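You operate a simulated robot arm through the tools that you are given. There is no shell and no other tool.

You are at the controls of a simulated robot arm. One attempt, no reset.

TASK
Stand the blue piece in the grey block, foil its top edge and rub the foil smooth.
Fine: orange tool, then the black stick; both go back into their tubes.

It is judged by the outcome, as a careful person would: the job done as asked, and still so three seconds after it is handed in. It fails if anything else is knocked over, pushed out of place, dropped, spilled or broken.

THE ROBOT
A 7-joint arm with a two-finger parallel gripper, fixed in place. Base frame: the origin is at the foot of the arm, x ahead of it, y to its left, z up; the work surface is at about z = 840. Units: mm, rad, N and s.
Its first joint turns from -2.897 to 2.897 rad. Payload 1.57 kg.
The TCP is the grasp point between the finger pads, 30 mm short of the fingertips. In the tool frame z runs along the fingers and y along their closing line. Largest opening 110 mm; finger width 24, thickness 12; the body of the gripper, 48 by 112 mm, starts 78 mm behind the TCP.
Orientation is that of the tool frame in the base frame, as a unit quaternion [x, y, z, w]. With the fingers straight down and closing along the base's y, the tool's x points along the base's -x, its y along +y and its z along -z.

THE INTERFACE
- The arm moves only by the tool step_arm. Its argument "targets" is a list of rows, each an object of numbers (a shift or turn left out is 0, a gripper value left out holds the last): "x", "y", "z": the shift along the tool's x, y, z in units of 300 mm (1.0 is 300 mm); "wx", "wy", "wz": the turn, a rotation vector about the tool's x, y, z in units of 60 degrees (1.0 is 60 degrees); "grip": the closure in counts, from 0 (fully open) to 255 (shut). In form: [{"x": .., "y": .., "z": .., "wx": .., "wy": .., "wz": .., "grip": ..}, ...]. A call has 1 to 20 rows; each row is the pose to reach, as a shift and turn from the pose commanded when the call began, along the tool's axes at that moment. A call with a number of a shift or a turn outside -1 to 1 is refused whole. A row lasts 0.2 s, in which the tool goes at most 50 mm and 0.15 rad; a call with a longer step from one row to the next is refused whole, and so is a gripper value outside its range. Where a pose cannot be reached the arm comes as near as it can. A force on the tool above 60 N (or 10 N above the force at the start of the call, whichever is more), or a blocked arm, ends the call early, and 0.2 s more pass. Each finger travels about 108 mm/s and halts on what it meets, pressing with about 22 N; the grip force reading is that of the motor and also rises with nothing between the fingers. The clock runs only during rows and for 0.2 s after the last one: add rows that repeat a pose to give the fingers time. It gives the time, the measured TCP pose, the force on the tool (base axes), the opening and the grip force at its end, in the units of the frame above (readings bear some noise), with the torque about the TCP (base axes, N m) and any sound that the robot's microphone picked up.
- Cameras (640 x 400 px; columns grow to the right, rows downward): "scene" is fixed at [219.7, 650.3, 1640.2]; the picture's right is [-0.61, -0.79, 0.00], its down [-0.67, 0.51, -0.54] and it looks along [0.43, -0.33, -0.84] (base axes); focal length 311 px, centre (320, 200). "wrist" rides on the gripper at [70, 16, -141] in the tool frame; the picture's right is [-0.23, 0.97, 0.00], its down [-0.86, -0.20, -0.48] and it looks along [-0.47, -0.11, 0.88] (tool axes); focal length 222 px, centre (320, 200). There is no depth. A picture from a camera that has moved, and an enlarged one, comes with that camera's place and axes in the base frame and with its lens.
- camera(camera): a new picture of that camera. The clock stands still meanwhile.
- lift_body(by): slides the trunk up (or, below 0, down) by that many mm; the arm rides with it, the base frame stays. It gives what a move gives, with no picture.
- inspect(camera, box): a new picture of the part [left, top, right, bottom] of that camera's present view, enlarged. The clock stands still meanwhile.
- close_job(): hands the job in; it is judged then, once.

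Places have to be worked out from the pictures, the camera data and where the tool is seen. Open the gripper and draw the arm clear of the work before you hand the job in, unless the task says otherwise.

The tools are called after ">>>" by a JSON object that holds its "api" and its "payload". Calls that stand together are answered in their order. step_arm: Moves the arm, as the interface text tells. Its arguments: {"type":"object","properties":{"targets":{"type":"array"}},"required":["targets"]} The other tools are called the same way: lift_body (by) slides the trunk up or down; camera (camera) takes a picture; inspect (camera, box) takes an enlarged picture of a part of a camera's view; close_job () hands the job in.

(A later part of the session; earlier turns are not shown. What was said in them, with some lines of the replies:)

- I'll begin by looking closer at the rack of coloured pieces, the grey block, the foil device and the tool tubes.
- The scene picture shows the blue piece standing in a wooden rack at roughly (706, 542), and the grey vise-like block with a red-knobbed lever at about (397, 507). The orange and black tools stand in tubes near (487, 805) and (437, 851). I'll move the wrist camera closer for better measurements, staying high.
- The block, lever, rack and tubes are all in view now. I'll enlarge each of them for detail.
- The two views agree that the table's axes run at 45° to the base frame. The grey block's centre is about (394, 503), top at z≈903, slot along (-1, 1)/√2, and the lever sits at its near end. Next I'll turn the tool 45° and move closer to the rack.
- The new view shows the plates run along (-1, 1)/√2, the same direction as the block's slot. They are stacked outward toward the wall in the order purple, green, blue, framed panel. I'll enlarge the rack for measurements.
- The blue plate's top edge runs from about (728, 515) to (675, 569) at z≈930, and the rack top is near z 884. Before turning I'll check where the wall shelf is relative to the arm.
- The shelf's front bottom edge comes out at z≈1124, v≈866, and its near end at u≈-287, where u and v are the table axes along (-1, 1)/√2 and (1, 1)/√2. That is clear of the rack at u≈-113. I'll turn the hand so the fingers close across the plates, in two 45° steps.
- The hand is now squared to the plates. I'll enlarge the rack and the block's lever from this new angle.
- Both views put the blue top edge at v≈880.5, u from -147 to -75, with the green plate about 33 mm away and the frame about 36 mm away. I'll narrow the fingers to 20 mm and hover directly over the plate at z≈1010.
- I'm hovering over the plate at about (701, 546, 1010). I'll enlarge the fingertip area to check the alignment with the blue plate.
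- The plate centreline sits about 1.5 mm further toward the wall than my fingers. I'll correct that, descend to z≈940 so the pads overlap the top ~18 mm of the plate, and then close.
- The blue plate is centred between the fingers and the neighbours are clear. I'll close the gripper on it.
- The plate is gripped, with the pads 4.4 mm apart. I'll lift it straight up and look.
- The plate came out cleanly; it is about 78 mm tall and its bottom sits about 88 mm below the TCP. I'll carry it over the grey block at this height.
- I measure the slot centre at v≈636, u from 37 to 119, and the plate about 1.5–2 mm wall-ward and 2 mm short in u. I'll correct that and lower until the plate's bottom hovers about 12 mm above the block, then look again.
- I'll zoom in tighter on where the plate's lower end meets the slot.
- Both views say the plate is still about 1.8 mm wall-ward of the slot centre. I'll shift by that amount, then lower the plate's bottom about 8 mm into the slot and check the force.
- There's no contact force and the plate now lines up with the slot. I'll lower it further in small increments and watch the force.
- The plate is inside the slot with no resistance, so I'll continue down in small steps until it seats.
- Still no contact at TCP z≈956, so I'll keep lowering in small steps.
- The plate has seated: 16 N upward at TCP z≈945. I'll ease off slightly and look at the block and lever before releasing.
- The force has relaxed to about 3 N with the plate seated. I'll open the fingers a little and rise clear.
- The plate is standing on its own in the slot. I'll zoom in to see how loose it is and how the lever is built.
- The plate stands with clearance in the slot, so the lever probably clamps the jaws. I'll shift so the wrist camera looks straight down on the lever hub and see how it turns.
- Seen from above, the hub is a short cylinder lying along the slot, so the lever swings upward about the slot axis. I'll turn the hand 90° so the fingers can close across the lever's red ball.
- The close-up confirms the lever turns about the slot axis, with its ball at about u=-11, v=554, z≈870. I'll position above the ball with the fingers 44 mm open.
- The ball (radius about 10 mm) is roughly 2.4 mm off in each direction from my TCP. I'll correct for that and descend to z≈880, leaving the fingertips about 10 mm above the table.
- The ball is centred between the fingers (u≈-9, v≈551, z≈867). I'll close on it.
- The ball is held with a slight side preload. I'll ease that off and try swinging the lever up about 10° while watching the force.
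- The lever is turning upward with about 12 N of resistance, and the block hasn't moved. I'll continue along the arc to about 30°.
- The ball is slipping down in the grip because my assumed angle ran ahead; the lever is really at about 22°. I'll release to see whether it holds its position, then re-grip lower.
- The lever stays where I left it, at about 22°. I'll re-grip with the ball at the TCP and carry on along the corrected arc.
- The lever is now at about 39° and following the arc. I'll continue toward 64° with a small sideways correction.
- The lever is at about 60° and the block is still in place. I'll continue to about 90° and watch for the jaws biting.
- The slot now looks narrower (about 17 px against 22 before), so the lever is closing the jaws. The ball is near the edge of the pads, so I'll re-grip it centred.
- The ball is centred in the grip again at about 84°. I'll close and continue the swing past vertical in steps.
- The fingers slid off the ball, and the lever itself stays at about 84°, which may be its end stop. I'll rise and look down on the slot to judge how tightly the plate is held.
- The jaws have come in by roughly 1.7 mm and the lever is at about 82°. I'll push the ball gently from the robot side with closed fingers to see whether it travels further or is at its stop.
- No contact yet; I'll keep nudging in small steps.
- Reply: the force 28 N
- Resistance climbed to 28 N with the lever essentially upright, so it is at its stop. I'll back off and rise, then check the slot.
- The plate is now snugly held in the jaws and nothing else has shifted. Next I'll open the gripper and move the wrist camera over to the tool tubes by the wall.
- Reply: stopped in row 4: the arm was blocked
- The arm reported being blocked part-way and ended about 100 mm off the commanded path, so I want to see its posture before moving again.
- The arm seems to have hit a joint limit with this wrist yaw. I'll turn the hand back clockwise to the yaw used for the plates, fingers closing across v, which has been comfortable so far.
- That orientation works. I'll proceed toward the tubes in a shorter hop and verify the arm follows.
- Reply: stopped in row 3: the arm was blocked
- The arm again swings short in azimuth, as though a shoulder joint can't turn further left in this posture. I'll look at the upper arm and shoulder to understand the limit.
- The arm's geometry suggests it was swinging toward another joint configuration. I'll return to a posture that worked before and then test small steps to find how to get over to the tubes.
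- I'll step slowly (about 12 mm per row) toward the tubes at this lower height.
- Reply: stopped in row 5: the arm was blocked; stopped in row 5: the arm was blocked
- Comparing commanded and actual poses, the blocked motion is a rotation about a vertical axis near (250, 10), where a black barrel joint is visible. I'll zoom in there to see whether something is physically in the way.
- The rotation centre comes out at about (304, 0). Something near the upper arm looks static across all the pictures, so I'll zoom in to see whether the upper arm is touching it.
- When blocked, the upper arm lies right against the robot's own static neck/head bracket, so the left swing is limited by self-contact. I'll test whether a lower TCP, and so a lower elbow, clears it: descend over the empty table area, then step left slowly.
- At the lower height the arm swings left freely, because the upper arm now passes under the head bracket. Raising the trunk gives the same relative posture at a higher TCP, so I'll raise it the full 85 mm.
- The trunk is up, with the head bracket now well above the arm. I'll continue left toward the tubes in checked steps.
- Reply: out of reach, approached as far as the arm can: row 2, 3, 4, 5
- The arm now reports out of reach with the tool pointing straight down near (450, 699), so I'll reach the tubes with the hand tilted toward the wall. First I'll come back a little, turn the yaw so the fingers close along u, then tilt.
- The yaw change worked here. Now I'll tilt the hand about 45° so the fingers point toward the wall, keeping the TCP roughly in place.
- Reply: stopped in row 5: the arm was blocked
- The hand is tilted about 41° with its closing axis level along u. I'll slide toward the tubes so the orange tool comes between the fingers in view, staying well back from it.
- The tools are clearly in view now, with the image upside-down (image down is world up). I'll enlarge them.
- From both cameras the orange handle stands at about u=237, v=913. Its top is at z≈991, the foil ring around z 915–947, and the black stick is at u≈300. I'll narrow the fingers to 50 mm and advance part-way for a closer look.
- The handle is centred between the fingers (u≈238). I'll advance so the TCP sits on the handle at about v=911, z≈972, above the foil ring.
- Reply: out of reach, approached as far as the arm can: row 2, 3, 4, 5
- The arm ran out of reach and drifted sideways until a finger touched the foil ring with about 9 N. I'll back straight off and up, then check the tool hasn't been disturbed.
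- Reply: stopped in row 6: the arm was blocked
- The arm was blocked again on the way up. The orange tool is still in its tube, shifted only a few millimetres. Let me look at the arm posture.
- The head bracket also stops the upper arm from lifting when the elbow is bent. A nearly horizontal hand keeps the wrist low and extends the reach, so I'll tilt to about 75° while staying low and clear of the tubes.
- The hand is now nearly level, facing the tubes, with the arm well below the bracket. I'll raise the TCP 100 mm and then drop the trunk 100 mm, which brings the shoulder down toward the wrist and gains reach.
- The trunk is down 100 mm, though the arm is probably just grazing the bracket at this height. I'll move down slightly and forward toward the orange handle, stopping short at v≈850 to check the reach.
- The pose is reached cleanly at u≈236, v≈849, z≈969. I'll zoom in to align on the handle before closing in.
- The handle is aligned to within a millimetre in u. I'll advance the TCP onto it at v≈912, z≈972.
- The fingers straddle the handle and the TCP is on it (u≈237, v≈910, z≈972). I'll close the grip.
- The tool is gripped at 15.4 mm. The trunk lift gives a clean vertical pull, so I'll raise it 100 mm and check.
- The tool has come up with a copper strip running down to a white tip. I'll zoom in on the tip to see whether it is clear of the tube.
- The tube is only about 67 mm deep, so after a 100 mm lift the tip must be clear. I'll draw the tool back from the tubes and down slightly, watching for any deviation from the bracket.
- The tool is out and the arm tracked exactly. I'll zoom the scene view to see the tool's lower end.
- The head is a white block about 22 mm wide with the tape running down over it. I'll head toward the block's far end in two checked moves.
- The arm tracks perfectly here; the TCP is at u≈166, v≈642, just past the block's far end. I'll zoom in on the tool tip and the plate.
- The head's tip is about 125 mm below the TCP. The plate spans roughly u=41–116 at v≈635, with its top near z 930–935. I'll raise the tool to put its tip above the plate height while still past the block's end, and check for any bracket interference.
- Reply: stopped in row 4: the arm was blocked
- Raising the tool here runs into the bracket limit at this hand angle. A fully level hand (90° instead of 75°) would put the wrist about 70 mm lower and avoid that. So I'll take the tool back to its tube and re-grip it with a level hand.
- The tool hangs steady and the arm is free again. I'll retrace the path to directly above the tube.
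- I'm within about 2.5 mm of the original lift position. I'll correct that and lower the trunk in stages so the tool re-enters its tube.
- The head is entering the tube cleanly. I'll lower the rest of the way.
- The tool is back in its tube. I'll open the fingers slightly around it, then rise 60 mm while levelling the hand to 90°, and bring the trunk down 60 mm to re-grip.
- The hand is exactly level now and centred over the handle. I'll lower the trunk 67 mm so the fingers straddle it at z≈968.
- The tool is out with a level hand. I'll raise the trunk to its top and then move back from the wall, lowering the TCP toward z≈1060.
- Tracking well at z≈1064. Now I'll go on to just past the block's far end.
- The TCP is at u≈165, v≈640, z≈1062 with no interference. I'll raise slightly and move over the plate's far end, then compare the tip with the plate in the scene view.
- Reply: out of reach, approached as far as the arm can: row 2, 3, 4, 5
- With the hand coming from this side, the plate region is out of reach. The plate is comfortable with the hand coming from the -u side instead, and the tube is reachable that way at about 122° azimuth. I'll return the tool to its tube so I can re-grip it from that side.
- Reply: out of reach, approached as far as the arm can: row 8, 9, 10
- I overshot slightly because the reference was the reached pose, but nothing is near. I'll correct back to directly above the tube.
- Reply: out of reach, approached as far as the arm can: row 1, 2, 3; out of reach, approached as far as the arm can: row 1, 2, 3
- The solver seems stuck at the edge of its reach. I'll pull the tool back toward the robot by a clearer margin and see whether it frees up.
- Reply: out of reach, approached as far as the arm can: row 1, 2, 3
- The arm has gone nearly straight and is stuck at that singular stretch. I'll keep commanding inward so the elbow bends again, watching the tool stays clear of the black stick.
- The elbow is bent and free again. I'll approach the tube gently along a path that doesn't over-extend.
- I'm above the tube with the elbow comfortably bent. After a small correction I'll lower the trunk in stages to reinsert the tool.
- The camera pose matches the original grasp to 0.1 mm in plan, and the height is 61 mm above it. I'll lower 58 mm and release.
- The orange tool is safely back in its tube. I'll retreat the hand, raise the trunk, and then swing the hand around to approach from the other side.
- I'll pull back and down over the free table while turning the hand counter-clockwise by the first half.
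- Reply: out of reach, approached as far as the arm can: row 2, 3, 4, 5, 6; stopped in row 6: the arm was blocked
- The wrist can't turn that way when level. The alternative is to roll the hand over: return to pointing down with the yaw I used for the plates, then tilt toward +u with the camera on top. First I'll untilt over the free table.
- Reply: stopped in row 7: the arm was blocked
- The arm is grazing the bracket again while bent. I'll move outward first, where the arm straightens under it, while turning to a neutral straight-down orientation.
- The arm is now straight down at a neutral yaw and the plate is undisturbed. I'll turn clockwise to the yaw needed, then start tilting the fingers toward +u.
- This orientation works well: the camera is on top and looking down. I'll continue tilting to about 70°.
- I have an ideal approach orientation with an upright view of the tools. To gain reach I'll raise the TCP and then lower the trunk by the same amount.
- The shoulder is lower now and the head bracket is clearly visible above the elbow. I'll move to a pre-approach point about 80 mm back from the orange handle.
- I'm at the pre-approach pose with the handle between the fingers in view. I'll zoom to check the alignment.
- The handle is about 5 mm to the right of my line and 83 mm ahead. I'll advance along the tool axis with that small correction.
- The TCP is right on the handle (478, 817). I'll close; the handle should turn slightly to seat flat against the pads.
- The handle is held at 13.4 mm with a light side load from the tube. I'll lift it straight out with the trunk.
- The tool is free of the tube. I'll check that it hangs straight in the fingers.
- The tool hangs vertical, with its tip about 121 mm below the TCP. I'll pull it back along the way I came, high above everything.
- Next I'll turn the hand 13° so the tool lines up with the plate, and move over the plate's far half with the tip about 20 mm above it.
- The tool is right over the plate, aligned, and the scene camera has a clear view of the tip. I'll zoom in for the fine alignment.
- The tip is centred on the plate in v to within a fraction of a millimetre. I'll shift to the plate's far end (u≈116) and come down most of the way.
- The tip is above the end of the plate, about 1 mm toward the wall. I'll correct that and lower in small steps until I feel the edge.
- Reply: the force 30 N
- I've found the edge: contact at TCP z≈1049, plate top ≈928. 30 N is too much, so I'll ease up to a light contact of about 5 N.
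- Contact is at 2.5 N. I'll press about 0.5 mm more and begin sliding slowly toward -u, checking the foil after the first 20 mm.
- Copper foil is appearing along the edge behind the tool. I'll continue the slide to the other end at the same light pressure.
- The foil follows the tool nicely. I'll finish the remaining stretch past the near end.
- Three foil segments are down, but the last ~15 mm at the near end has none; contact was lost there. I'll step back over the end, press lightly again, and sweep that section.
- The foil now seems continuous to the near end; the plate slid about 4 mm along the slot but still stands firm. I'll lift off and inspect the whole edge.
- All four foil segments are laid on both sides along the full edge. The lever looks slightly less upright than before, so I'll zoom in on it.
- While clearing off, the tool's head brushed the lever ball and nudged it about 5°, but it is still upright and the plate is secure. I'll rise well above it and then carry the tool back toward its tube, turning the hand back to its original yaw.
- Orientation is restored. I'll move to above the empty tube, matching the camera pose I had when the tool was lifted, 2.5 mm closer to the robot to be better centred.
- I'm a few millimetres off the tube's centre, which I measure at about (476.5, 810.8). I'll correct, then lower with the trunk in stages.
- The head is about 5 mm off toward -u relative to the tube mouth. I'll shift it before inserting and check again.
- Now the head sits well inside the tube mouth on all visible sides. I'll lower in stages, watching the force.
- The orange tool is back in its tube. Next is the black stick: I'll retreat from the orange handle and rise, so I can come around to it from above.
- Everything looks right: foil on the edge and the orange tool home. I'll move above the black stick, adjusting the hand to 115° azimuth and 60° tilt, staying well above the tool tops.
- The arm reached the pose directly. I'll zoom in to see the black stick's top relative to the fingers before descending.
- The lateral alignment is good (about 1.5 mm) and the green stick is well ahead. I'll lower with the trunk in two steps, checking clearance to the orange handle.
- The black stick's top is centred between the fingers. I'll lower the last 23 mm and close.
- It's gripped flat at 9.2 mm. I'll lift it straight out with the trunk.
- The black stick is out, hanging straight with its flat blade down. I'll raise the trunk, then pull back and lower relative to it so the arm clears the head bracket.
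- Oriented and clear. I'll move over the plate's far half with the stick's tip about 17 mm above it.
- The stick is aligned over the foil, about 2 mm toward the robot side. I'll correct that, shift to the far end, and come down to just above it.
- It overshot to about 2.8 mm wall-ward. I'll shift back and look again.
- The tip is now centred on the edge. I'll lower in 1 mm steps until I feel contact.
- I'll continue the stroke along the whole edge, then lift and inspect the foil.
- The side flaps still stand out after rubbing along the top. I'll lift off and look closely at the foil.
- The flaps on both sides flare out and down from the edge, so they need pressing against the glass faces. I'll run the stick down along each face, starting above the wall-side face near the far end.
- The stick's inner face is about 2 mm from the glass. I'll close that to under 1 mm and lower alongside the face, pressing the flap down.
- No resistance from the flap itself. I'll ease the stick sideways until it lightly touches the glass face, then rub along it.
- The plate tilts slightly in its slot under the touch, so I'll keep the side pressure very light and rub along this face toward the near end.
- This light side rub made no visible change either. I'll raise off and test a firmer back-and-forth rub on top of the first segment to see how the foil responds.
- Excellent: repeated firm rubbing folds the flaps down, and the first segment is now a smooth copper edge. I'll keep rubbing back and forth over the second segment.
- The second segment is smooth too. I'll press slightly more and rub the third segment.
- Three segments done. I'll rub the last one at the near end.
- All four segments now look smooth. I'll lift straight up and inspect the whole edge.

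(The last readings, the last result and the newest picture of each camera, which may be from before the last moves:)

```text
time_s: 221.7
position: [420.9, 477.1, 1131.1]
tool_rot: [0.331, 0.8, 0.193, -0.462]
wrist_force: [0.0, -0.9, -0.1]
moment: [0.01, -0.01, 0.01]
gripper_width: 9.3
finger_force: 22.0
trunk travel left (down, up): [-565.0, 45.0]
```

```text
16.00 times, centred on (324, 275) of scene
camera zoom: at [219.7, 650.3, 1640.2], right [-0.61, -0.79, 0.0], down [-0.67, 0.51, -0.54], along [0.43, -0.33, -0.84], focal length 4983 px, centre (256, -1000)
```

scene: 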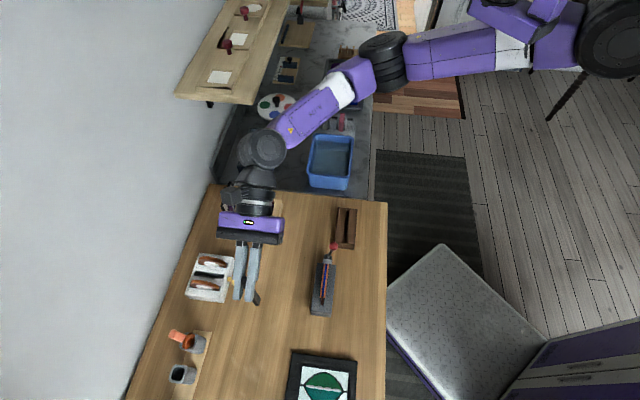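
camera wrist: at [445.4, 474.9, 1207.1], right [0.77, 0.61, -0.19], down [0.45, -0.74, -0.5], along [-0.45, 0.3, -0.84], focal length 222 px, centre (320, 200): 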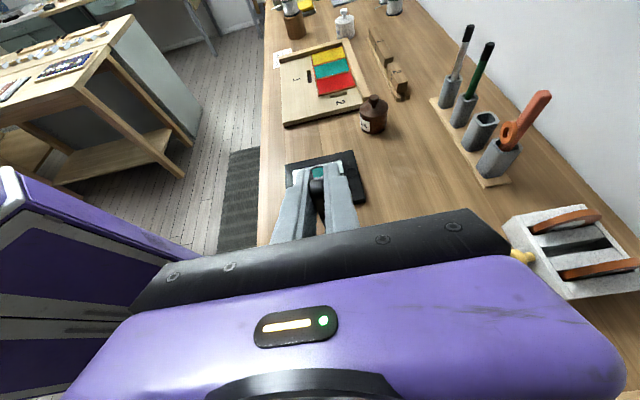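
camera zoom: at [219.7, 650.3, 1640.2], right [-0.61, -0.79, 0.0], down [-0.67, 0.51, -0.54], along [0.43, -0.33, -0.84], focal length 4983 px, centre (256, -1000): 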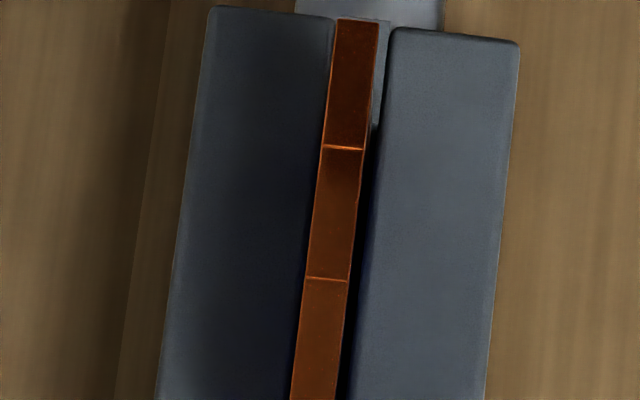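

The top edge is now covered with smooth copper from end to end, and the piece stands in the block. I'll carry the black stick back toward its tube, turning the hand back to its pick-up yaw.

>>> {"api": "step_arm", "payload": {"targets": [{"x": 0.025, "y": 0.091, "z": 0.07, "wx": -0.057, "wz": 0.033, "grip": 255}, {"x": 0.045, "y": 0.182, "z": 0.142, "wx": -0.114, "wz": 0.066}, {"x": 0.062, "y": 0.274, "z": 0.217, "wx": -0.171, "wz": 0.099}, {"x": 0.078, "y": 0.365, "z": 0.294, "wx": -0.228, "wz": 0.132}, {"x": 0.093, "y": 0.456, "z": 0.371, "wx": -0.2845, "wy": -0.0013, "wz": 0.1647}, {"x": 0.093, "y": 0.456, "z": 0.371, "wx": -0.2845, "wy": -0.0013, "wz": 0.1647}]}}

>>> {"api": "camera", "payload": {"camera": "wrist"}}

>>> {"api": "camera", "payload": {"camera": "scene"}}

```text
time_s: 223.1
position: [441.3, 651.9, 1099.2]
tool_rot: [0.464, 0.731, 0.269, -0.421]
wrist_force: [0.0, -0.6, -0.2]
moment: [0.01, -0.02, 0.01]
gripper_width: 9.1
finger_force: 22.3
trunk travel left (down, up): [-565.0, 45.0]
```

```text
taken
camera wrist: at [492.3, 579.9, 1230.3], right [0.93, 0.31, -0.19], down [0.18, -0.85, -0.5], along [-0.32, 0.43, -0.84], focal length 222 px, centre (320, 200)
```

wrist: 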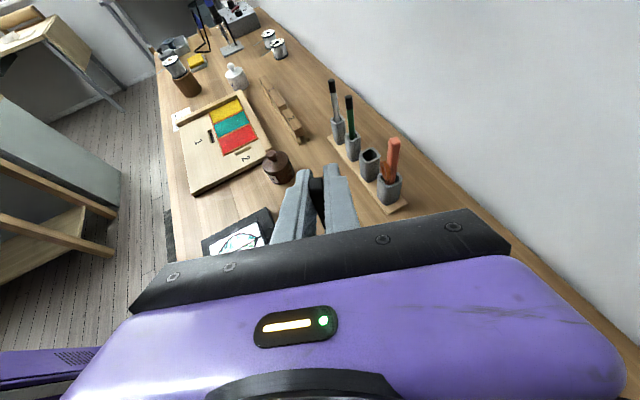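

```text
taken
```

scene: 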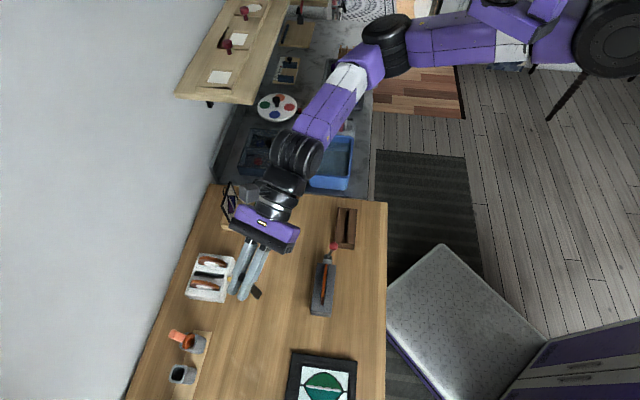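

Orientation matches the pick-up pose. I'll retrace the outbound path to directly above the black stick's tube.

>>> {"api": "step_arm", "payload": {"targets": [{"x": 0.05, "y": 0.05, "z": 0.122, "grip": 255}, {"x": 0.1, "y": 0.1, "z": 0.244}, {"x": 0.15, "y": 0.149, "z": 0.366}, {"x": 0.265, "y": 0.179, "z": 0.37}, {"x": 0.38, "y": 0.208, "z": 0.373}, {"x": 0.496, "y": 0.238, "z": 0.377}, {"x": 0.611, "y": 0.267, "z": 0.38}, {"x": 0.611, "y": 0.267, "z": 0.38}]}}

>>> {"api": "camera", "payload": {"camera": "wrist"}}

>>> {"api": "camera", "payload": {"camera": "scene"}}

```text
time_s: 224.9
position: [430.1, 856.7, 1199.4]
tool_rot: [0.463, 0.732, 0.268, -0.421]
wrist_force: [-0.1, -0.1, 0.1]
moment: [-0.01, 0.02, -0.01]
gripper_width: 9.3
finger_force: 22.3
trunk travel left (down, up): [-565.0, 45.0]
```

```text
taken
camera wrist: at [481.1, 785.6, 1330.3], right [0.93, 0.31, -0.19], down [0.18, -0.85, -0.5], along [-0.32, 0.43, -0.84], focal length 222 px, centre (320, 200)
```

wrist: 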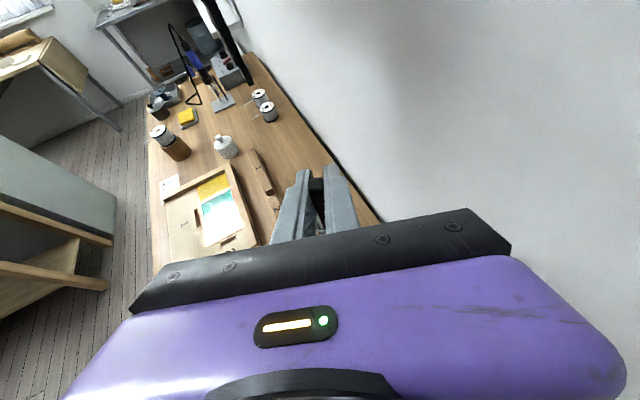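

```text
taken
```

scene: 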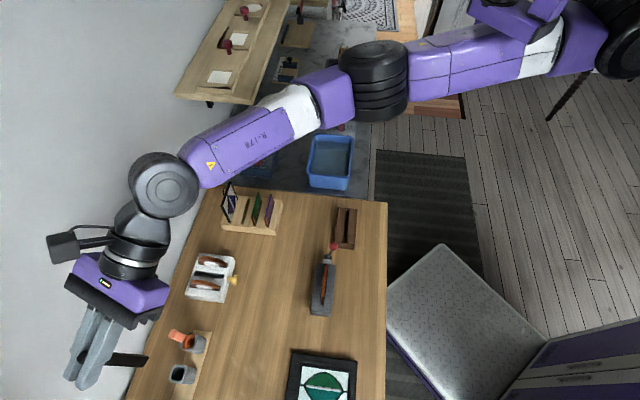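

I'm 2 mm from the pick-up position. I'll correct and lower the trunk until the tip is just above the tube mouth.

>>> {"api": "step_arm", "payload": {"targets": [{"x": -0.001, "y": 0.0073, "z": -0.0014, "grip": 255}, {"x": -0.001, "y": 0.0073, "z": -0.0014}]}}

>>> {"api": "lift_body", "payload": {"by": -145}}

>>> {"api": "camera", "payload": {"camera": "wrist"}}

>>> {"api": "inspect", "payload": {"camera": "scene", "box": [140, 330, 210, 400]}}

```text
time_s: 225.5
position: [432.2, 856.9, 1199.6]
tool_rot: [0.464, 0.732, 0.269, -0.421]
wrist_force: [-0.5, 0.3, -0.4]
moment: [-0.05, 0.01, 0.01]
gripper_width: 9.3
finger_force: 22.0
trunk travel left (down, up): [-565.0, 45.0]
```

```text
time_s: 227.2
position: [433.0, 857.0, 1055.4]
tool_rot: [0.464, 0.731, 0.269, -0.421]
wrist_force: [0.4, 0.0, -0.1]
moment: [0.02, 0.04, 0.0]
gripper_width: 9.2
finger_force: 21.5
trunk travel left (down, up): [-420.0, 190.0]
```

```text
taken
camera wrist: at [483.4, 785.8, 1185.8], right [0.93, 0.31, -0.19], down [0.18, -0.85, -0.5], along [-0.32, 0.43, -0.84], focal length 222 px, centre (320, 200)
```

wrist: 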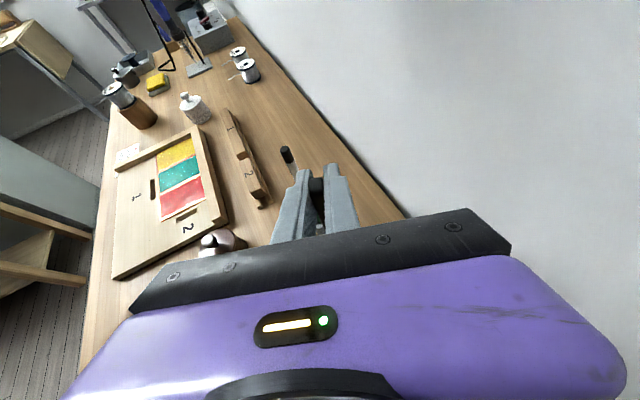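

```text
5.71 times, centred on (175, 365) of scene
camera zoom: at [219.7, 650.3, 1640.2], right [-0.61, -0.79, 0.0], down [-0.67, 0.51, -0.54], along [0.43, -0.33, -0.84], focal length 1780 px, centre (1149, -743)
```

zoom: 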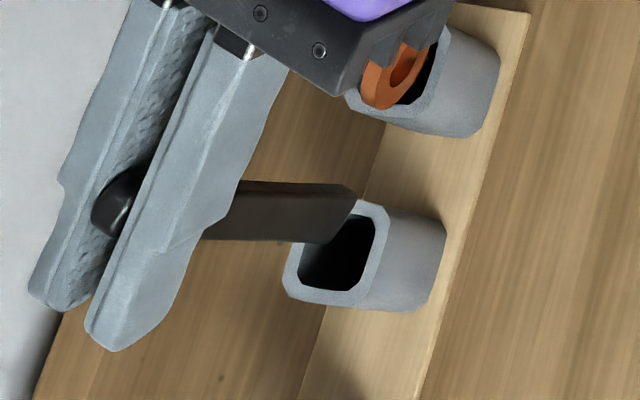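

The stick has swivelled about 7° in the grip from rubbing; its tip is roughly 16 mm toward -u. I'll rotate the hand to make the stick vertical again and turn 10° to give the orange handle more room.

>>> {"api": "step_arm", "payload": {"targets": [{"wx": -0.05, "wy": 0.038, "wz": 0.025, "grip": 255}, {"wx": -0.1, "wy": 0.076, "wz": 0.05}, {"wx": -0.1493, "wy": 0.1131, "wz": 0.0748}, {"wx": -0.1493, "wy": 0.1131, "wz": 0.0748}]}}

>>> {"api": "inspect", "payload": {"camera": "scene", "box": [140, 330, 210, 400]}}

>>> {"api": "camera", "payload": {"camera": "wrist"}}

```text
time_s: 228.2
position: [433.3, 857.0, 1055.3]
tool_rot: [0.506, 0.664, 0.335, -0.437]
wrist_force: [0.3, -0.9, 0.0]
moment: [0.01, 0.02, -0.02]
gripper_width: 9.3
finger_force: 22.1
trunk travel left (down, up): [-420.0, 190.0]
```

```text
5.71 times, centred on (175, 365) of scene
camera zoom: at [219.7, 650.3, 1640.2], right [-0.61, -0.79, 0.0], down [-0.67, 0.51, -0.54], along [0.43, -0.33, -0.84], focal length 1780 px, centre (1149, -743)
```

zoom: 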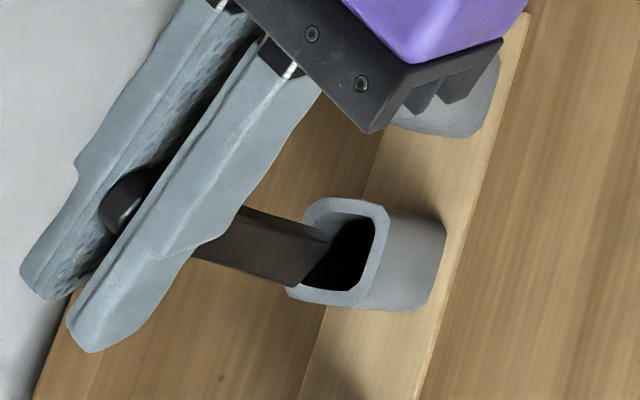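

```text
taken
camera wrist: at [473.8, 763.1, 1174.2], right [0.96, 0.17, -0.21], down [0.01, -0.8, -0.6], along [-0.27, 0.57, -0.77], focal length 222 px, centre (320, 200)
```

wrist: 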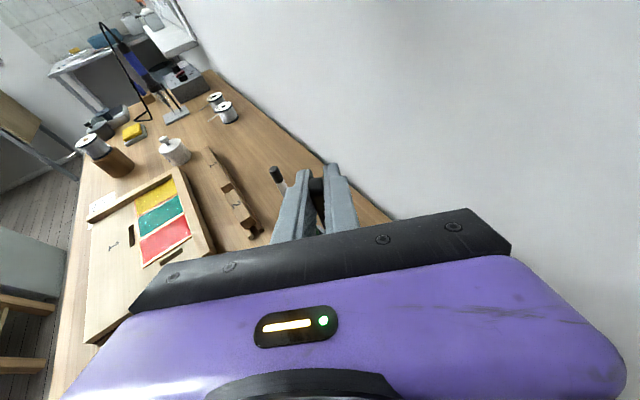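

The stick is upright again. Relative to the tube mouth its tip is about 4.5 mm too far in +u and 3 mm toward the wall, so I'll correct that and check.

>>> {"api": "step_arm", "payload": {"targets": [{"x": -0.007, "y": -0.0013, "z": -0.0165, "grip": 255}, {"x": -0.007, "y": -0.0013, "z": -0.0165}]}}

>>> {"api": "lift_body", "payload": {"by": -10}}

>>> {"api": "inspect", "payload": {"camera": "scene", "box": [160, 350, 200, 385]}}

```text
time_s: 228.8
position: [433.9, 850.9, 1054.2]
tool_rot: [0.506, 0.664, 0.335, -0.437]
wrist_force: [-0.1, 0.0, -0.9]
moment: [0.03, 0.0, 0.0]
gripper_width: 9.2
finger_force: 22.2
trunk travel left (down, up): [-420.0, 190.0]
```

```text
time_s: 229.4
position: [434.5, 851.0, 1045.4]
tool_rot: [0.506, 0.663, 0.336, -0.437]
wrist_force: [-0.3, 0.9, -0.6]
moment: [0.06, -0.01, 0.0]
gripper_width: 9.1
finger_force: 21.6
trunk travel left (down, up): [-410.0, 200.0]
```

```text
11.43 times, centred on (180, 368) of scene
camera zoom: at [219.7, 650.3, 1640.2], right [-0.61, -0.79, 0.0], down [-0.67, 0.51, -0.54], along [0.43, -0.33, -0.84], focal length 3559 px, centre (1920, -1714)
```

zoom: 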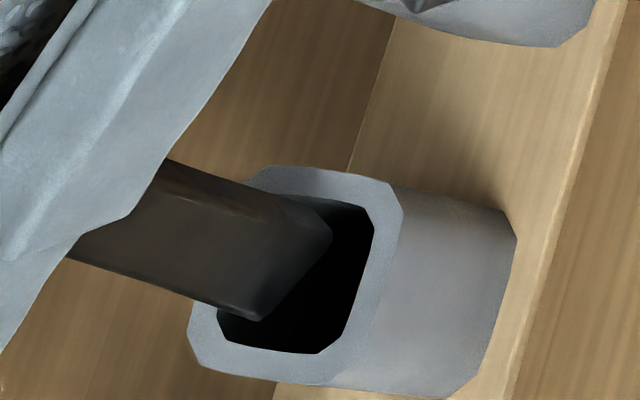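

The tip's footprint is inside the mouth with a small margin at the wall side; I'll shift 1.7 mm and lower in stages watching the force.

>>> {"api": "step_arm", "payload": {"targets": [{"x": -0.001, "y": -0.005, "z": -0.0026, "grip": 255}, {"x": -0.001, "y": -0.005, "z": -0.0026}]}}

>>> {"api": "lift_body", "payload": {"by": -12}}

>>> {"api": "inspect", "payload": {"camera": "scene", "box": [160, 350, 200, 385]}}

>>> {"api": "lift_body", "payload": {"by": -20}}

```text
time_s: 230.0
position: [431.9, 850.2, 1045.0]
tool_rot: [0.507, 0.663, 0.336, -0.437]
wrist_force: [0.6, 0.6, 0.3]
moment: [-0.03, 0.03, 0.03]
gripper_width: 9.0
finger_force: 21.5
trunk travel left (down, up): [-410.0, 200.0]
```

```text
time_s: 230.6
position: [432.7, 849.9, 1032.9]
tool_rot: [0.507, 0.663, 0.336, -0.436]
wrist_force: [0.0, 0.2, 0.0]
moment: [0.05, -0.02, 0.0]
gripper_width: 9.2
finger_force: 22.0
trunk travel left (down, up): [-398.0, 212.0]
```

```text
11.43 times, centred on (180, 368) of scene
camera zoom: at [219.7, 650.3, 1640.2], right [-0.61, -0.79, 0.0], down [-0.67, 0.51, -0.54], along [0.43, -0.33, -0.84], focal length 3559 px, centre (1920, -1714)
```

zoom: 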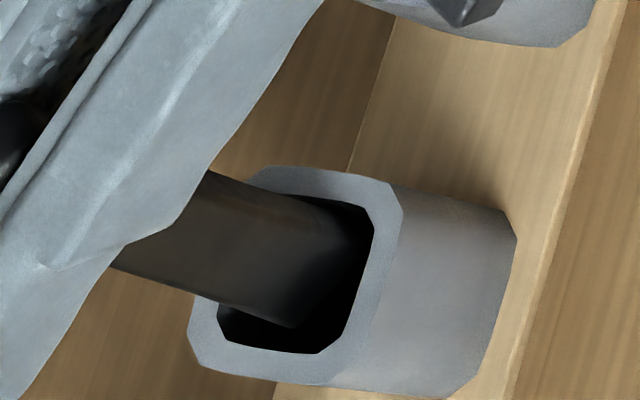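

```text
time_s: 231.3
position: [431.2, 851.7, 1013.1]
tool_rot: [0.506, 0.664, 0.335, -0.438]
wrist_force: [-2.4, 1.3, -1.0]
moment: [0.23, 0.2, -0.01]
gripper_width: 9.2
finger_force: 22.1
trunk travel left (down, up): [-378.0, 232.0]
```

A light touch on the -u wall; I'll ease 1.5 mm the other way and continue down.

>>> {"api": "step_arm", "payload": {"targets": [{"x": 0.0017, "y": -0.0025, "z": 0.004, "grip": 255}, {"x": 0.0017, "y": -0.0025, "z": 0.004}]}}

>>> {"api": "lift_body", "payload": {"by": -12}}

>>> {"api": "inspect", "payload": {"camera": "scene", "box": [140, 330, 210, 400]}}

```text
time_s: 231.9
position: [430.9, 850.5, 1012.3]
tool_rot: [0.507, 0.663, 0.336, -0.436]
wrist_force: [1.1, 0.0, -0.5]
moment: [0.0, 0.02, 0.0]
gripper_width: 8.9
finger_force: 22.3
trunk travel left (down, up): [-378.0, 232.0]
```

```text
time_s: 232.5
position: [430.5, 850.6, 1001.1]
tool_rot: [0.507, 0.663, 0.336, -0.436]
wrist_force: [-1.0, -0.2, -0.3]
moment: [-0.01, 0.0, -0.02]
gripper_width: 9.3
finger_force: 21.8
trunk travel left (down, up): [-366.0, 244.0]
```

```text
5.71 times, centred on (175, 365) of scene
camera zoom: at [219.7, 650.3, 1640.2], right [-0.61, -0.79, 0.0], down [-0.67, 0.51, -0.54], along [0.43, -0.33, -0.84], focal length 1780 px, centre (1149, -743)
```

zoom: 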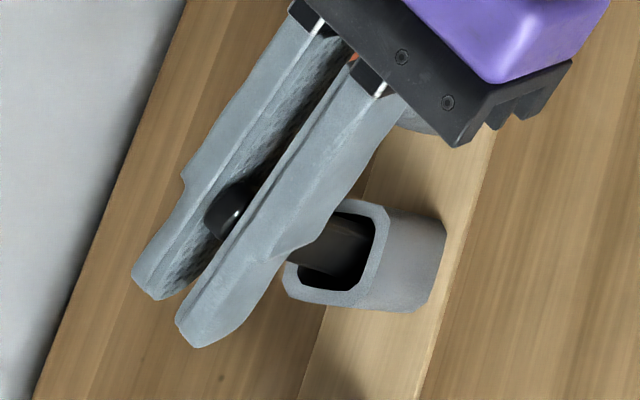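

Lowering smoothly with no load. I'll bring it down to the seat in small steps.

>>> {"api": "lift_body", "payload": {"by": -15}}

>>> {"api": "lift_body", "payload": {"by": -4}}

>>> {"api": "lift_body", "payload": {"by": -2}}

>>> {"api": "camera", "payload": {"camera": "wrist"}}

```text
time_s: 233.1
position: [430.5, 851.9, 985.7]
tool_rot: [0.507, 0.664, 0.336, -0.436]
wrist_force: [-1.1, 3.6, -1.7]
moment: [0.28, 0.07, 0.0]
gripper_width: 9.2
finger_force: 22.3
trunk travel left (down, up): [-351.0, 259.0]
```

```text
time_s: 233.6
position: [429.6, 852.3, 983.2]
tool_rot: [0.507, 0.664, 0.335, -0.436]
wrist_force: [-1.6, 4.4, 1.4]
moment: [0.2, 0.03, -0.01]
gripper_width: 9.0
finger_force: 22.0
trunk travel left (down, up): [-347.0, 263.0]
```

```text
time_s: 234.2
position: [430.5, 851.8, 979.8]
tool_rot: [0.507, 0.663, 0.336, -0.436]
wrist_force: [-1.8, 6.1, 2.6]
moment: [0.26, 0.01, 0.0]
gripper_width: 9.4
finger_force: 22.6
trunk travel left (down, up): [-345.0, 265.0]
```

```text
taken
camera wrist: at [471.9, 757.8, 1099.9], right [0.96, 0.17, -0.21], down [0.01, -0.8, -0.6], along [-0.27, 0.57, -0.77], focal length 222 px, centre (320, 200)
```

wrist: 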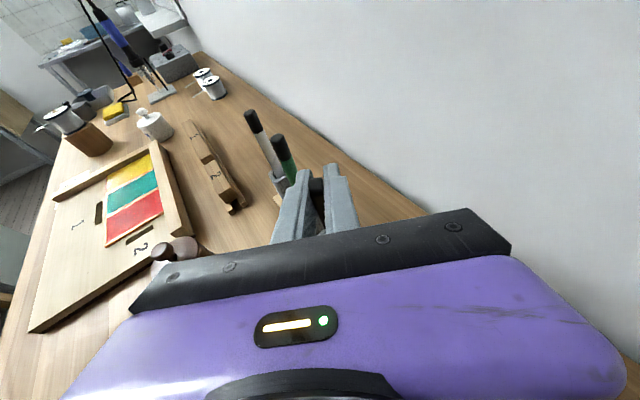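

Contact with the floor is just beginning, with a small side load. I'll relieve that slightly and open the fingers just enough to free the stick.

>>> {"api": "step_arm", "payload": {"targets": [{"x": 0.0009, "z": 0.0022, "grip": 255}, {"x": 0.0009, "z": 0.0022}]}}

>>> {"api": "step_arm", "payload": {"targets": [{"grip": 228}, {"grip": 218}, {"grip": 214}, {"grip": 214}]}}

>>> {"api": "inspect", "payload": {"camera": "wrist", "box": [240, 130, 420, 250]}}

>>> {"api": "inspect", "payload": {"camera": "scene", "box": [140, 320, 220, 400]}}

```text
time_s: 234.8
position: [430.5, 851.2, 979.5]
tool_rot: [0.507, 0.664, 0.335, -0.436]
wrist_force: [-0.3, 0.4, 0.6]
moment: [-0.2, -0.09, -0.01]
gripper_width: 9.4
finger_force: 22.5
trunk travel left (down, up): [-345.0, 265.0]
```

```text
time_s: 235.8
position: [430.6, 852.3, 980.0]
tool_rot: [0.506, 0.663, 0.336, -0.437]
wrist_force: [1.1, 0.5, 1.2]
moment: [-0.01, 0.05, -0.03]
gripper_width: 17.7
finger_force: 0.0
trunk travel left (down, up): [-345.0, 265.0]
```

```text
3.33 times, centred on (330, 190) of wrist
camera zoom: at [471.9, 758.6, 1099.8], right [0.96, 0.17, -0.21], down [0.01, -0.8, -0.6], along [-0.27, 0.57, -0.77], focal length 740 px, centre (287, 233)
```

zoom: 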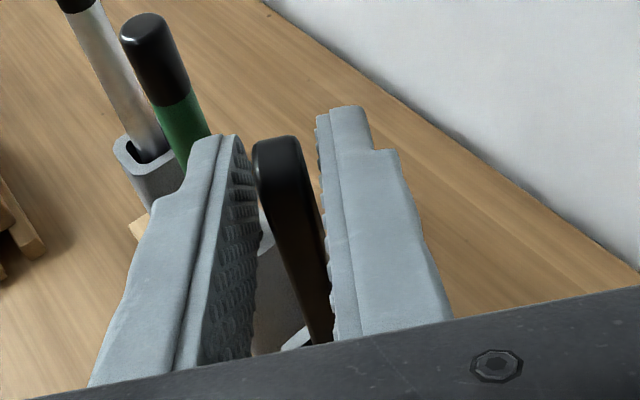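

```text
5.00 times, centred on (180, 360) of scene
camera zoom: at [219.7, 650.3, 1640.2], right [-0.61, -0.79, 0.0], down [-0.67, 0.51, -0.54], along [0.43, -0.33, -0.84], focal length 1557 px, centre (1020, -600)
```

zoom: 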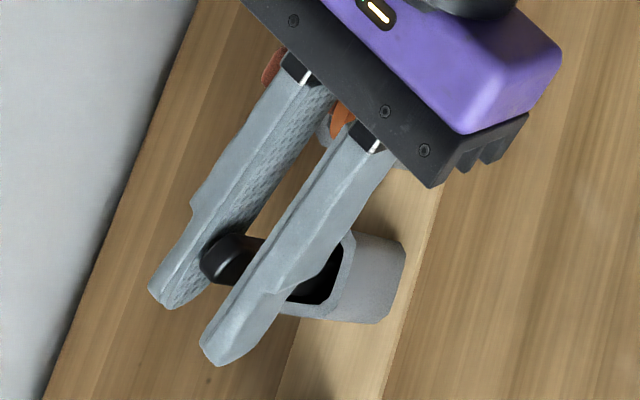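

The stick is standing free in its tube between the open fingers, clear of the orange handle. I'll raise the hand straight up with the trunk.

>>> {"api": "lift_body", "payload": {"by": 30}}

>>> {"api": "inspect", "payload": {"camera": "scene", "box": [140, 320, 220, 400]}}

>>> {"api": "lift_body", "payload": {"by": 70}}

>>> {"api": "inspect", "payload": {"camera": "scene", "box": [120, 300, 240, 400]}}

>>> {"api": "camera", "payload": {"camera": "wrist"}}

```text
time_s: 236.5
position: [432.2, 852.9, 1009.9]
tool_rot: [0.507, 0.664, 0.335, -0.437]
wrist_force: [0.5, -0.4, 0.7]
moment: [-0.02, -0.02, -0.01]
gripper_width: 17.8
finger_force: 0.0
trunk travel left (down, up): [-375.0, 235.0]
```

```text
5.00 times, centred on (180, 360) of scene
camera zoom: at [219.7, 650.3, 1640.2], right [-0.61, -0.79, 0.0], down [-0.67, 0.51, -0.54], along [0.43, -0.33, -0.84], focal length 1557 px, centre (1020, -600)
```

zoom: 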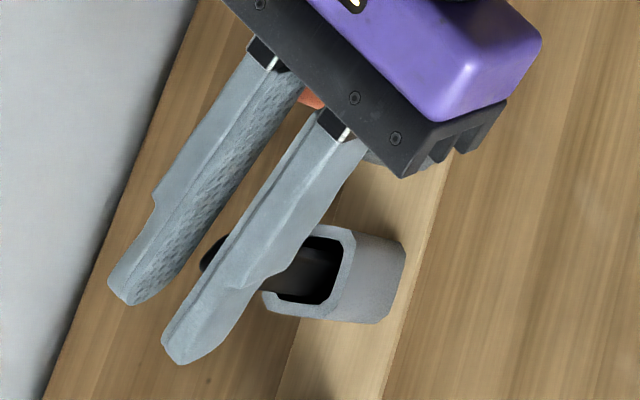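

```text
time_s: 237.6
position: [430.8, 852.6, 1079.6]
tool_rot: [0.507, 0.664, 0.335, -0.436]
wrist_force: [0.5, 0.0, -0.1]
moment: [-0.01, 0.01, -0.02]
gripper_width: 18.1
finger_force: 0.1
trunk travel left (down, up): [-445.0, 165.0]
```

```text
4.00 times, centred on (180, 350) of scene
camera zoom: at [219.7, 650.3, 1640.2], right [-0.61, -0.79, 0.0], down [-0.67, 0.51, -0.54], along [0.43, -0.33, -0.84], focal length 1246 px, centre (880, -400)
```

zoom: 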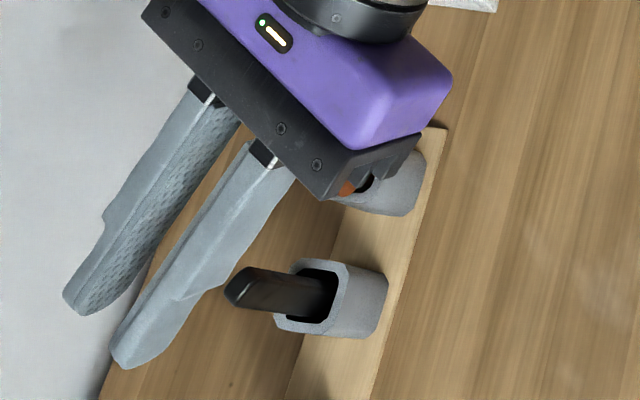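

```text
taken
camera wrist: at [471.9, 758.6, 1199.7], right [0.96, 0.17, -0.21], down [0.01, -0.8, -0.6], along [-0.27, 0.57, -0.77], focal length 222 px, centre (320, 200)
```

wrist: 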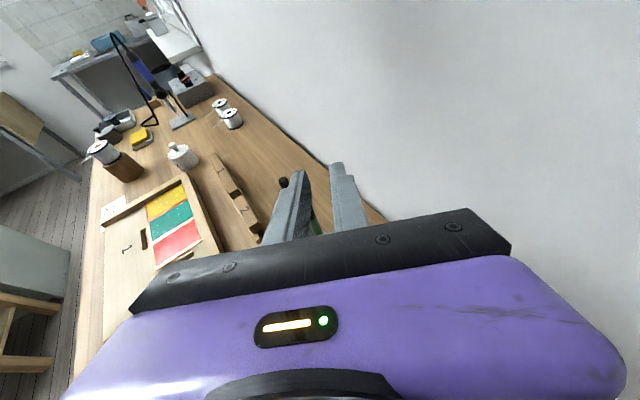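

Both tools are home. I'll raise the trunk more and draw the arm back away from the tubes along the same safe route.

>>> {"api": "lift_body", "payload": {"by": 100}}

>>> {"api": "step_arm", "payload": {"targets": [{"x": -0.1, "y": -0.02, "z": -0.034, "grip": 214}, {"x": -0.21, "y": -0.04, "z": -0.068}, {"x": -0.315, "y": -0.06, "z": -0.1}, {"x": -0.42, "y": -0.08, "z": -0.135}, {"x": -0.42, "y": -0.1, "z": -0.28}, {"x": -0.42, "y": -0.12, "z": -0.43}, {"x": -0.42, "y": -0.12, "z": -0.43}]}}

>>> {"api": "camera", "payload": {"camera": "scene"}}

>>> {"api": "camera", "payload": {"camera": "wrist"}}

```text
time_s: 238.9
position: [429.7, 853.2, 1179.5]
tool_rot: [0.507, 0.663, 0.336, -0.436]
wrist_force: [0.3, -0.5, 0.2]
moment: [-0.01, -0.01, 0.03]
gripper_width: 17.8
finger_force: 0.0
trunk travel left (down, up): [-545.0, 65.0]
```

```text
time_s: 240.5
position: [443.7, 679.9, 1116.3]
tool_rot: [0.507, 0.664, 0.336, -0.436]
wrist_force: [-0.3, 0.0, 0.0]
moment: [0.01, 0.02, 0.03]
gripper_width: 17.6
finger_force: 0.0
trunk travel left (down, up): [-545.0, 65.0]
```

```text
taken
```

scene: 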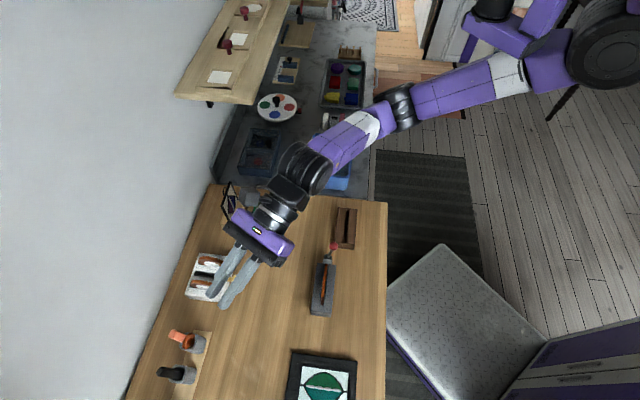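

```text
taken
camera wrist: at [483.9, 586.0, 1236.2], right [0.96, 0.17, -0.21], down [0.01, -0.8, -0.6], along [-0.27, 0.57, -0.77], focal length 222 px, centre (320, 200)
```

wrist: 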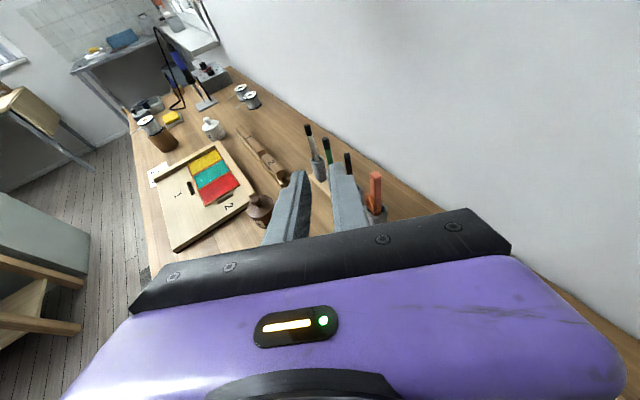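

The arm is clear. I'll inspect the plate, tubes, rack and the rest before deciding whether anything remains.

>>> {"api": "inspect", "payload": {"camera": "scene", "box": [300, 235, 350, 320]}}

>>> {"api": "inspect", "payload": {"camera": "scene", "box": [150, 315, 220, 390]}}

>>> {"api": "inspect", "payload": {"camera": "scene", "box": [314, 262, 334, 300]}}

```text
4.71 times, centred on (325, 278) of scene
camera zoom: at [219.7, 650.3, 1640.2], right [-0.61, -0.79, 0.0], down [-0.67, 0.51, -0.54], along [0.43, -0.33, -0.84], focal length 1466 px, centre (296, -165)
```

zoom: 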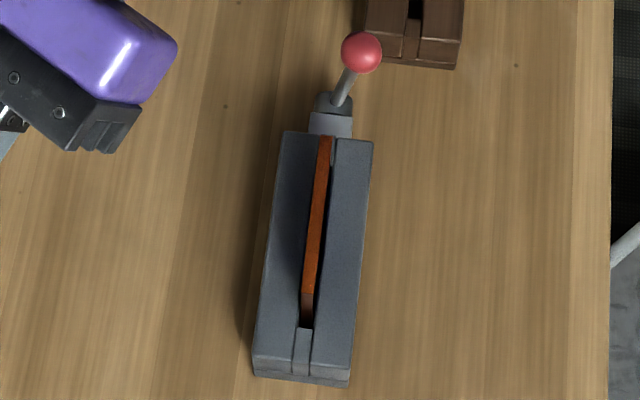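

```text
5.33 times, centred on (185, 352) of scene
camera zoom: at [219.7, 650.3, 1640.2], right [-0.61, -0.79, 0.0], down [-0.67, 0.51, -0.54], along [0.43, -0.33, -0.84], focal length 1661 px, centre (1040, -613)
```

zoom: 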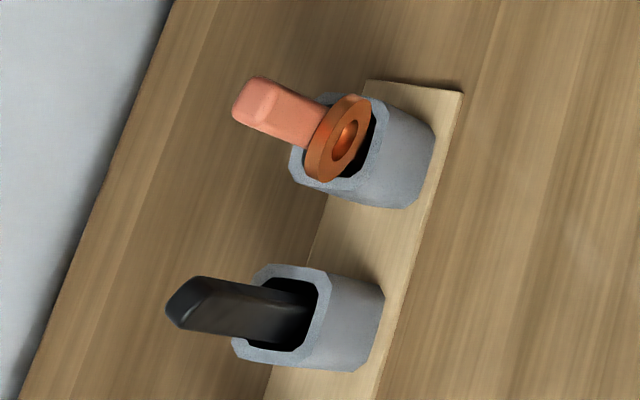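

```text
10.53 times, centred on (324, 281) of scene
camera zoom: at [219.7, 650.3, 1640.2], right [-0.61, -0.79, 0.0], down [-0.67, 0.51, -0.54], along [0.43, -0.33, -0.84], focal length 3278 px, centre (278, -653)
```

zoom: 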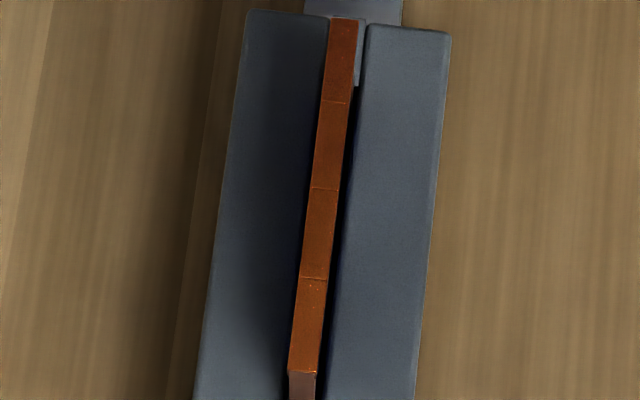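

>>> {"api": "inspect", "payload": {"camera": "scene", "box": [310, 284, 335, 318]}}

>>> {"api": "inspect", "payload": {"camera": "scene", "box": [312, 236, 342, 270]}}

>>> {"api": "inspect", "payload": {"camera": "scene", "box": [180, 170, 300, 310]}}

```text
11.76 times, centred on (322, 301) of scene
camera zoom: at [219.7, 650.3, 1640.2], right [-0.61, -0.79, 0.0], down [-0.67, 0.51, -0.54], along [0.43, -0.33, -0.84], focal length 3664 px, centre (291, -988)
```

zoom: 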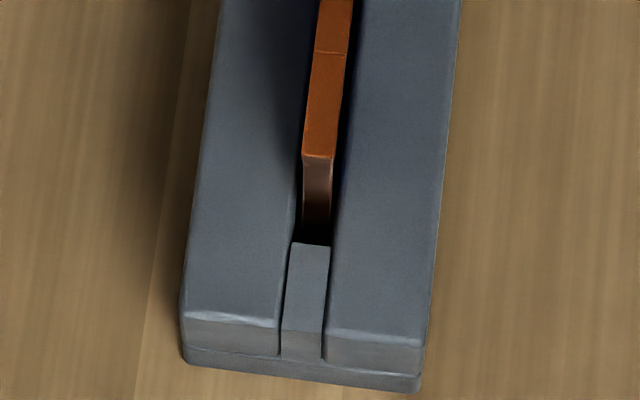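

```text
11.76 times, centred on (327, 253) of scene
camera zoom: at [219.7, 650.3, 1640.2], right [-0.61, -0.79, 0.0], down [-0.67, 0.51, -0.54], along [0.43, -0.33, -0.84], focal length 3664 px, centre (238, -424)
```

zoom: 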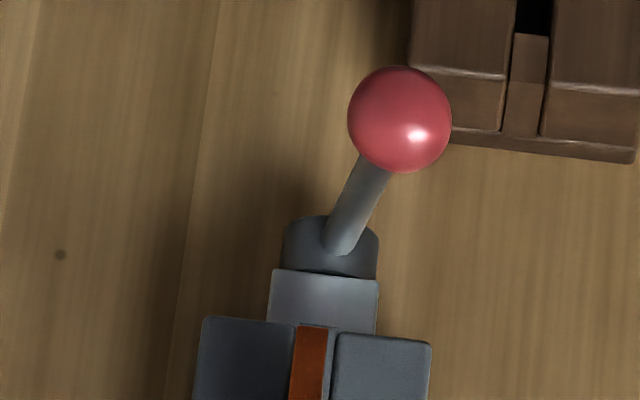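

```text
2.86 times, centred on (240, 240) of scene
camera zoom: at [219.7, 650.3, 1640.2], right [-0.61, -0.79, 0.0], down [-0.67, 0.51, -0.54], along [0.43, -0.33, -0.84], focal length 890 px, centre (549, 86)
```

zoom: 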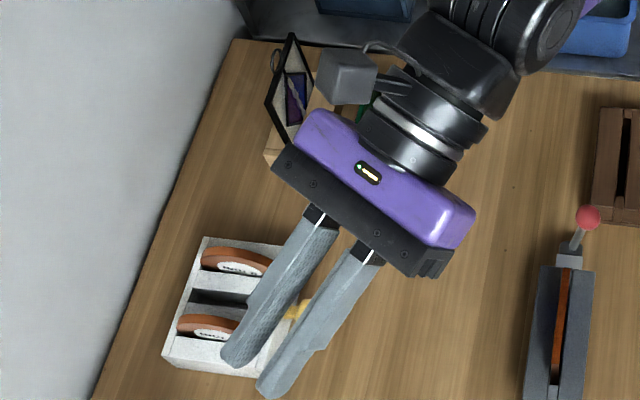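

Everything checks out: the blue piece stands in the grey block with a smooth copper top edge, and both tools are in their tubes. I'll open the gripper fully and draw the arm back, up and away from the work.

>>> {"api": "step_arm", "payload": {"targets": [{"x": -0.005, "z": -0.138, "grip": 0}, {"x": -0.01, "z": -0.277}, {"x": -0.015, "z": -0.415}, {"x": -0.02, "z": -0.554}, {"x": -0.02, "z": -0.554}]}}

>>> {"api": "camera", "payload": {"camera": "scene"}}

>>> {"api": "camera", "payload": {"camera": "wrist"}}

```text
time_s: 241.7
position: [484.2, 534.2, 1176.7]
tool_rot: [0.507, 0.663, 0.335, -0.436]
wrist_force: [0.2, 0.6, 0.0]
moment: [-0.04, 0.03, -0.02]
gripper_width: 110.0
finger_force: 0.0
trunk travel left (down, up): [-545.0, 65.0]
```

```text
taken
```

scene: 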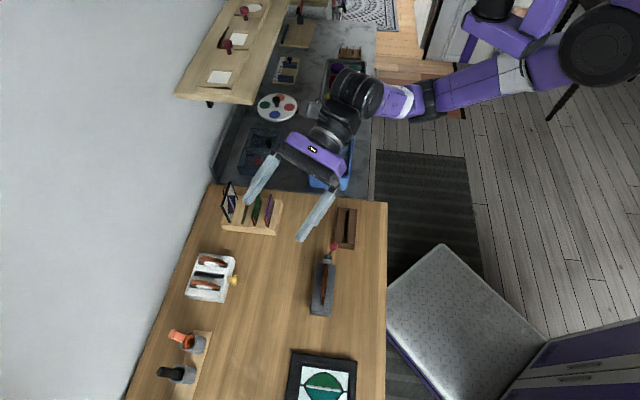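

```text
taken
camera wrist: at [525.7, 439.3, 1295.7], right [0.96, 0.17, -0.21], down [0.01, -0.8, -0.6], along [-0.27, 0.57, -0.77], focal length 222 px, centre (320, 200)
```

wrist: 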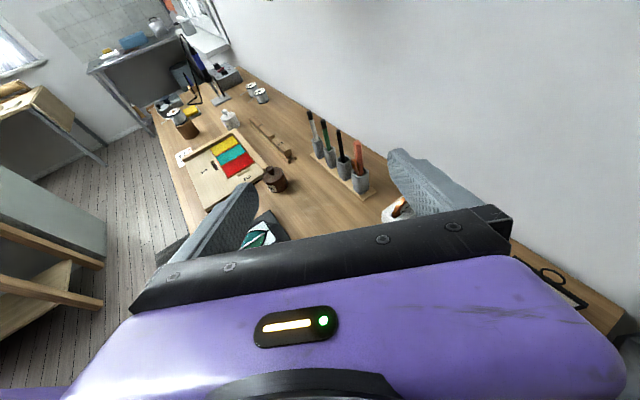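

The final check shows the gripper open, the arm clear, the foiled blue piece standing in the grey block, both tools in their tubes and everything else in place. I'm handing the job in.

>>> {"api": "close_job", "payload": {}}

```text
The job is handed in.
```

The job is handed in: the blue piece stands in the grey block, and its top edge is covered end to end in copper foil that I rubbed smooth. The orange tool and the black stick are back in their tubes, the gripper is open and the arm is clear of the work.

A few things you might notice:

- **Clamp lever:** I swung the block's lever upright to close the jaws. The orange tool later brushed its ball and moved it a few degrees, and I left it there.
- **Loose fit:** the piece is not tightly clamped. It leans a few degrees in the slot, but it stood steady when I finished.
- **Tools in their tubes:** both lean slightly and are turned a little from how they stood at the start.

Nothing else on the bench appeared to have moved in the last pictures.
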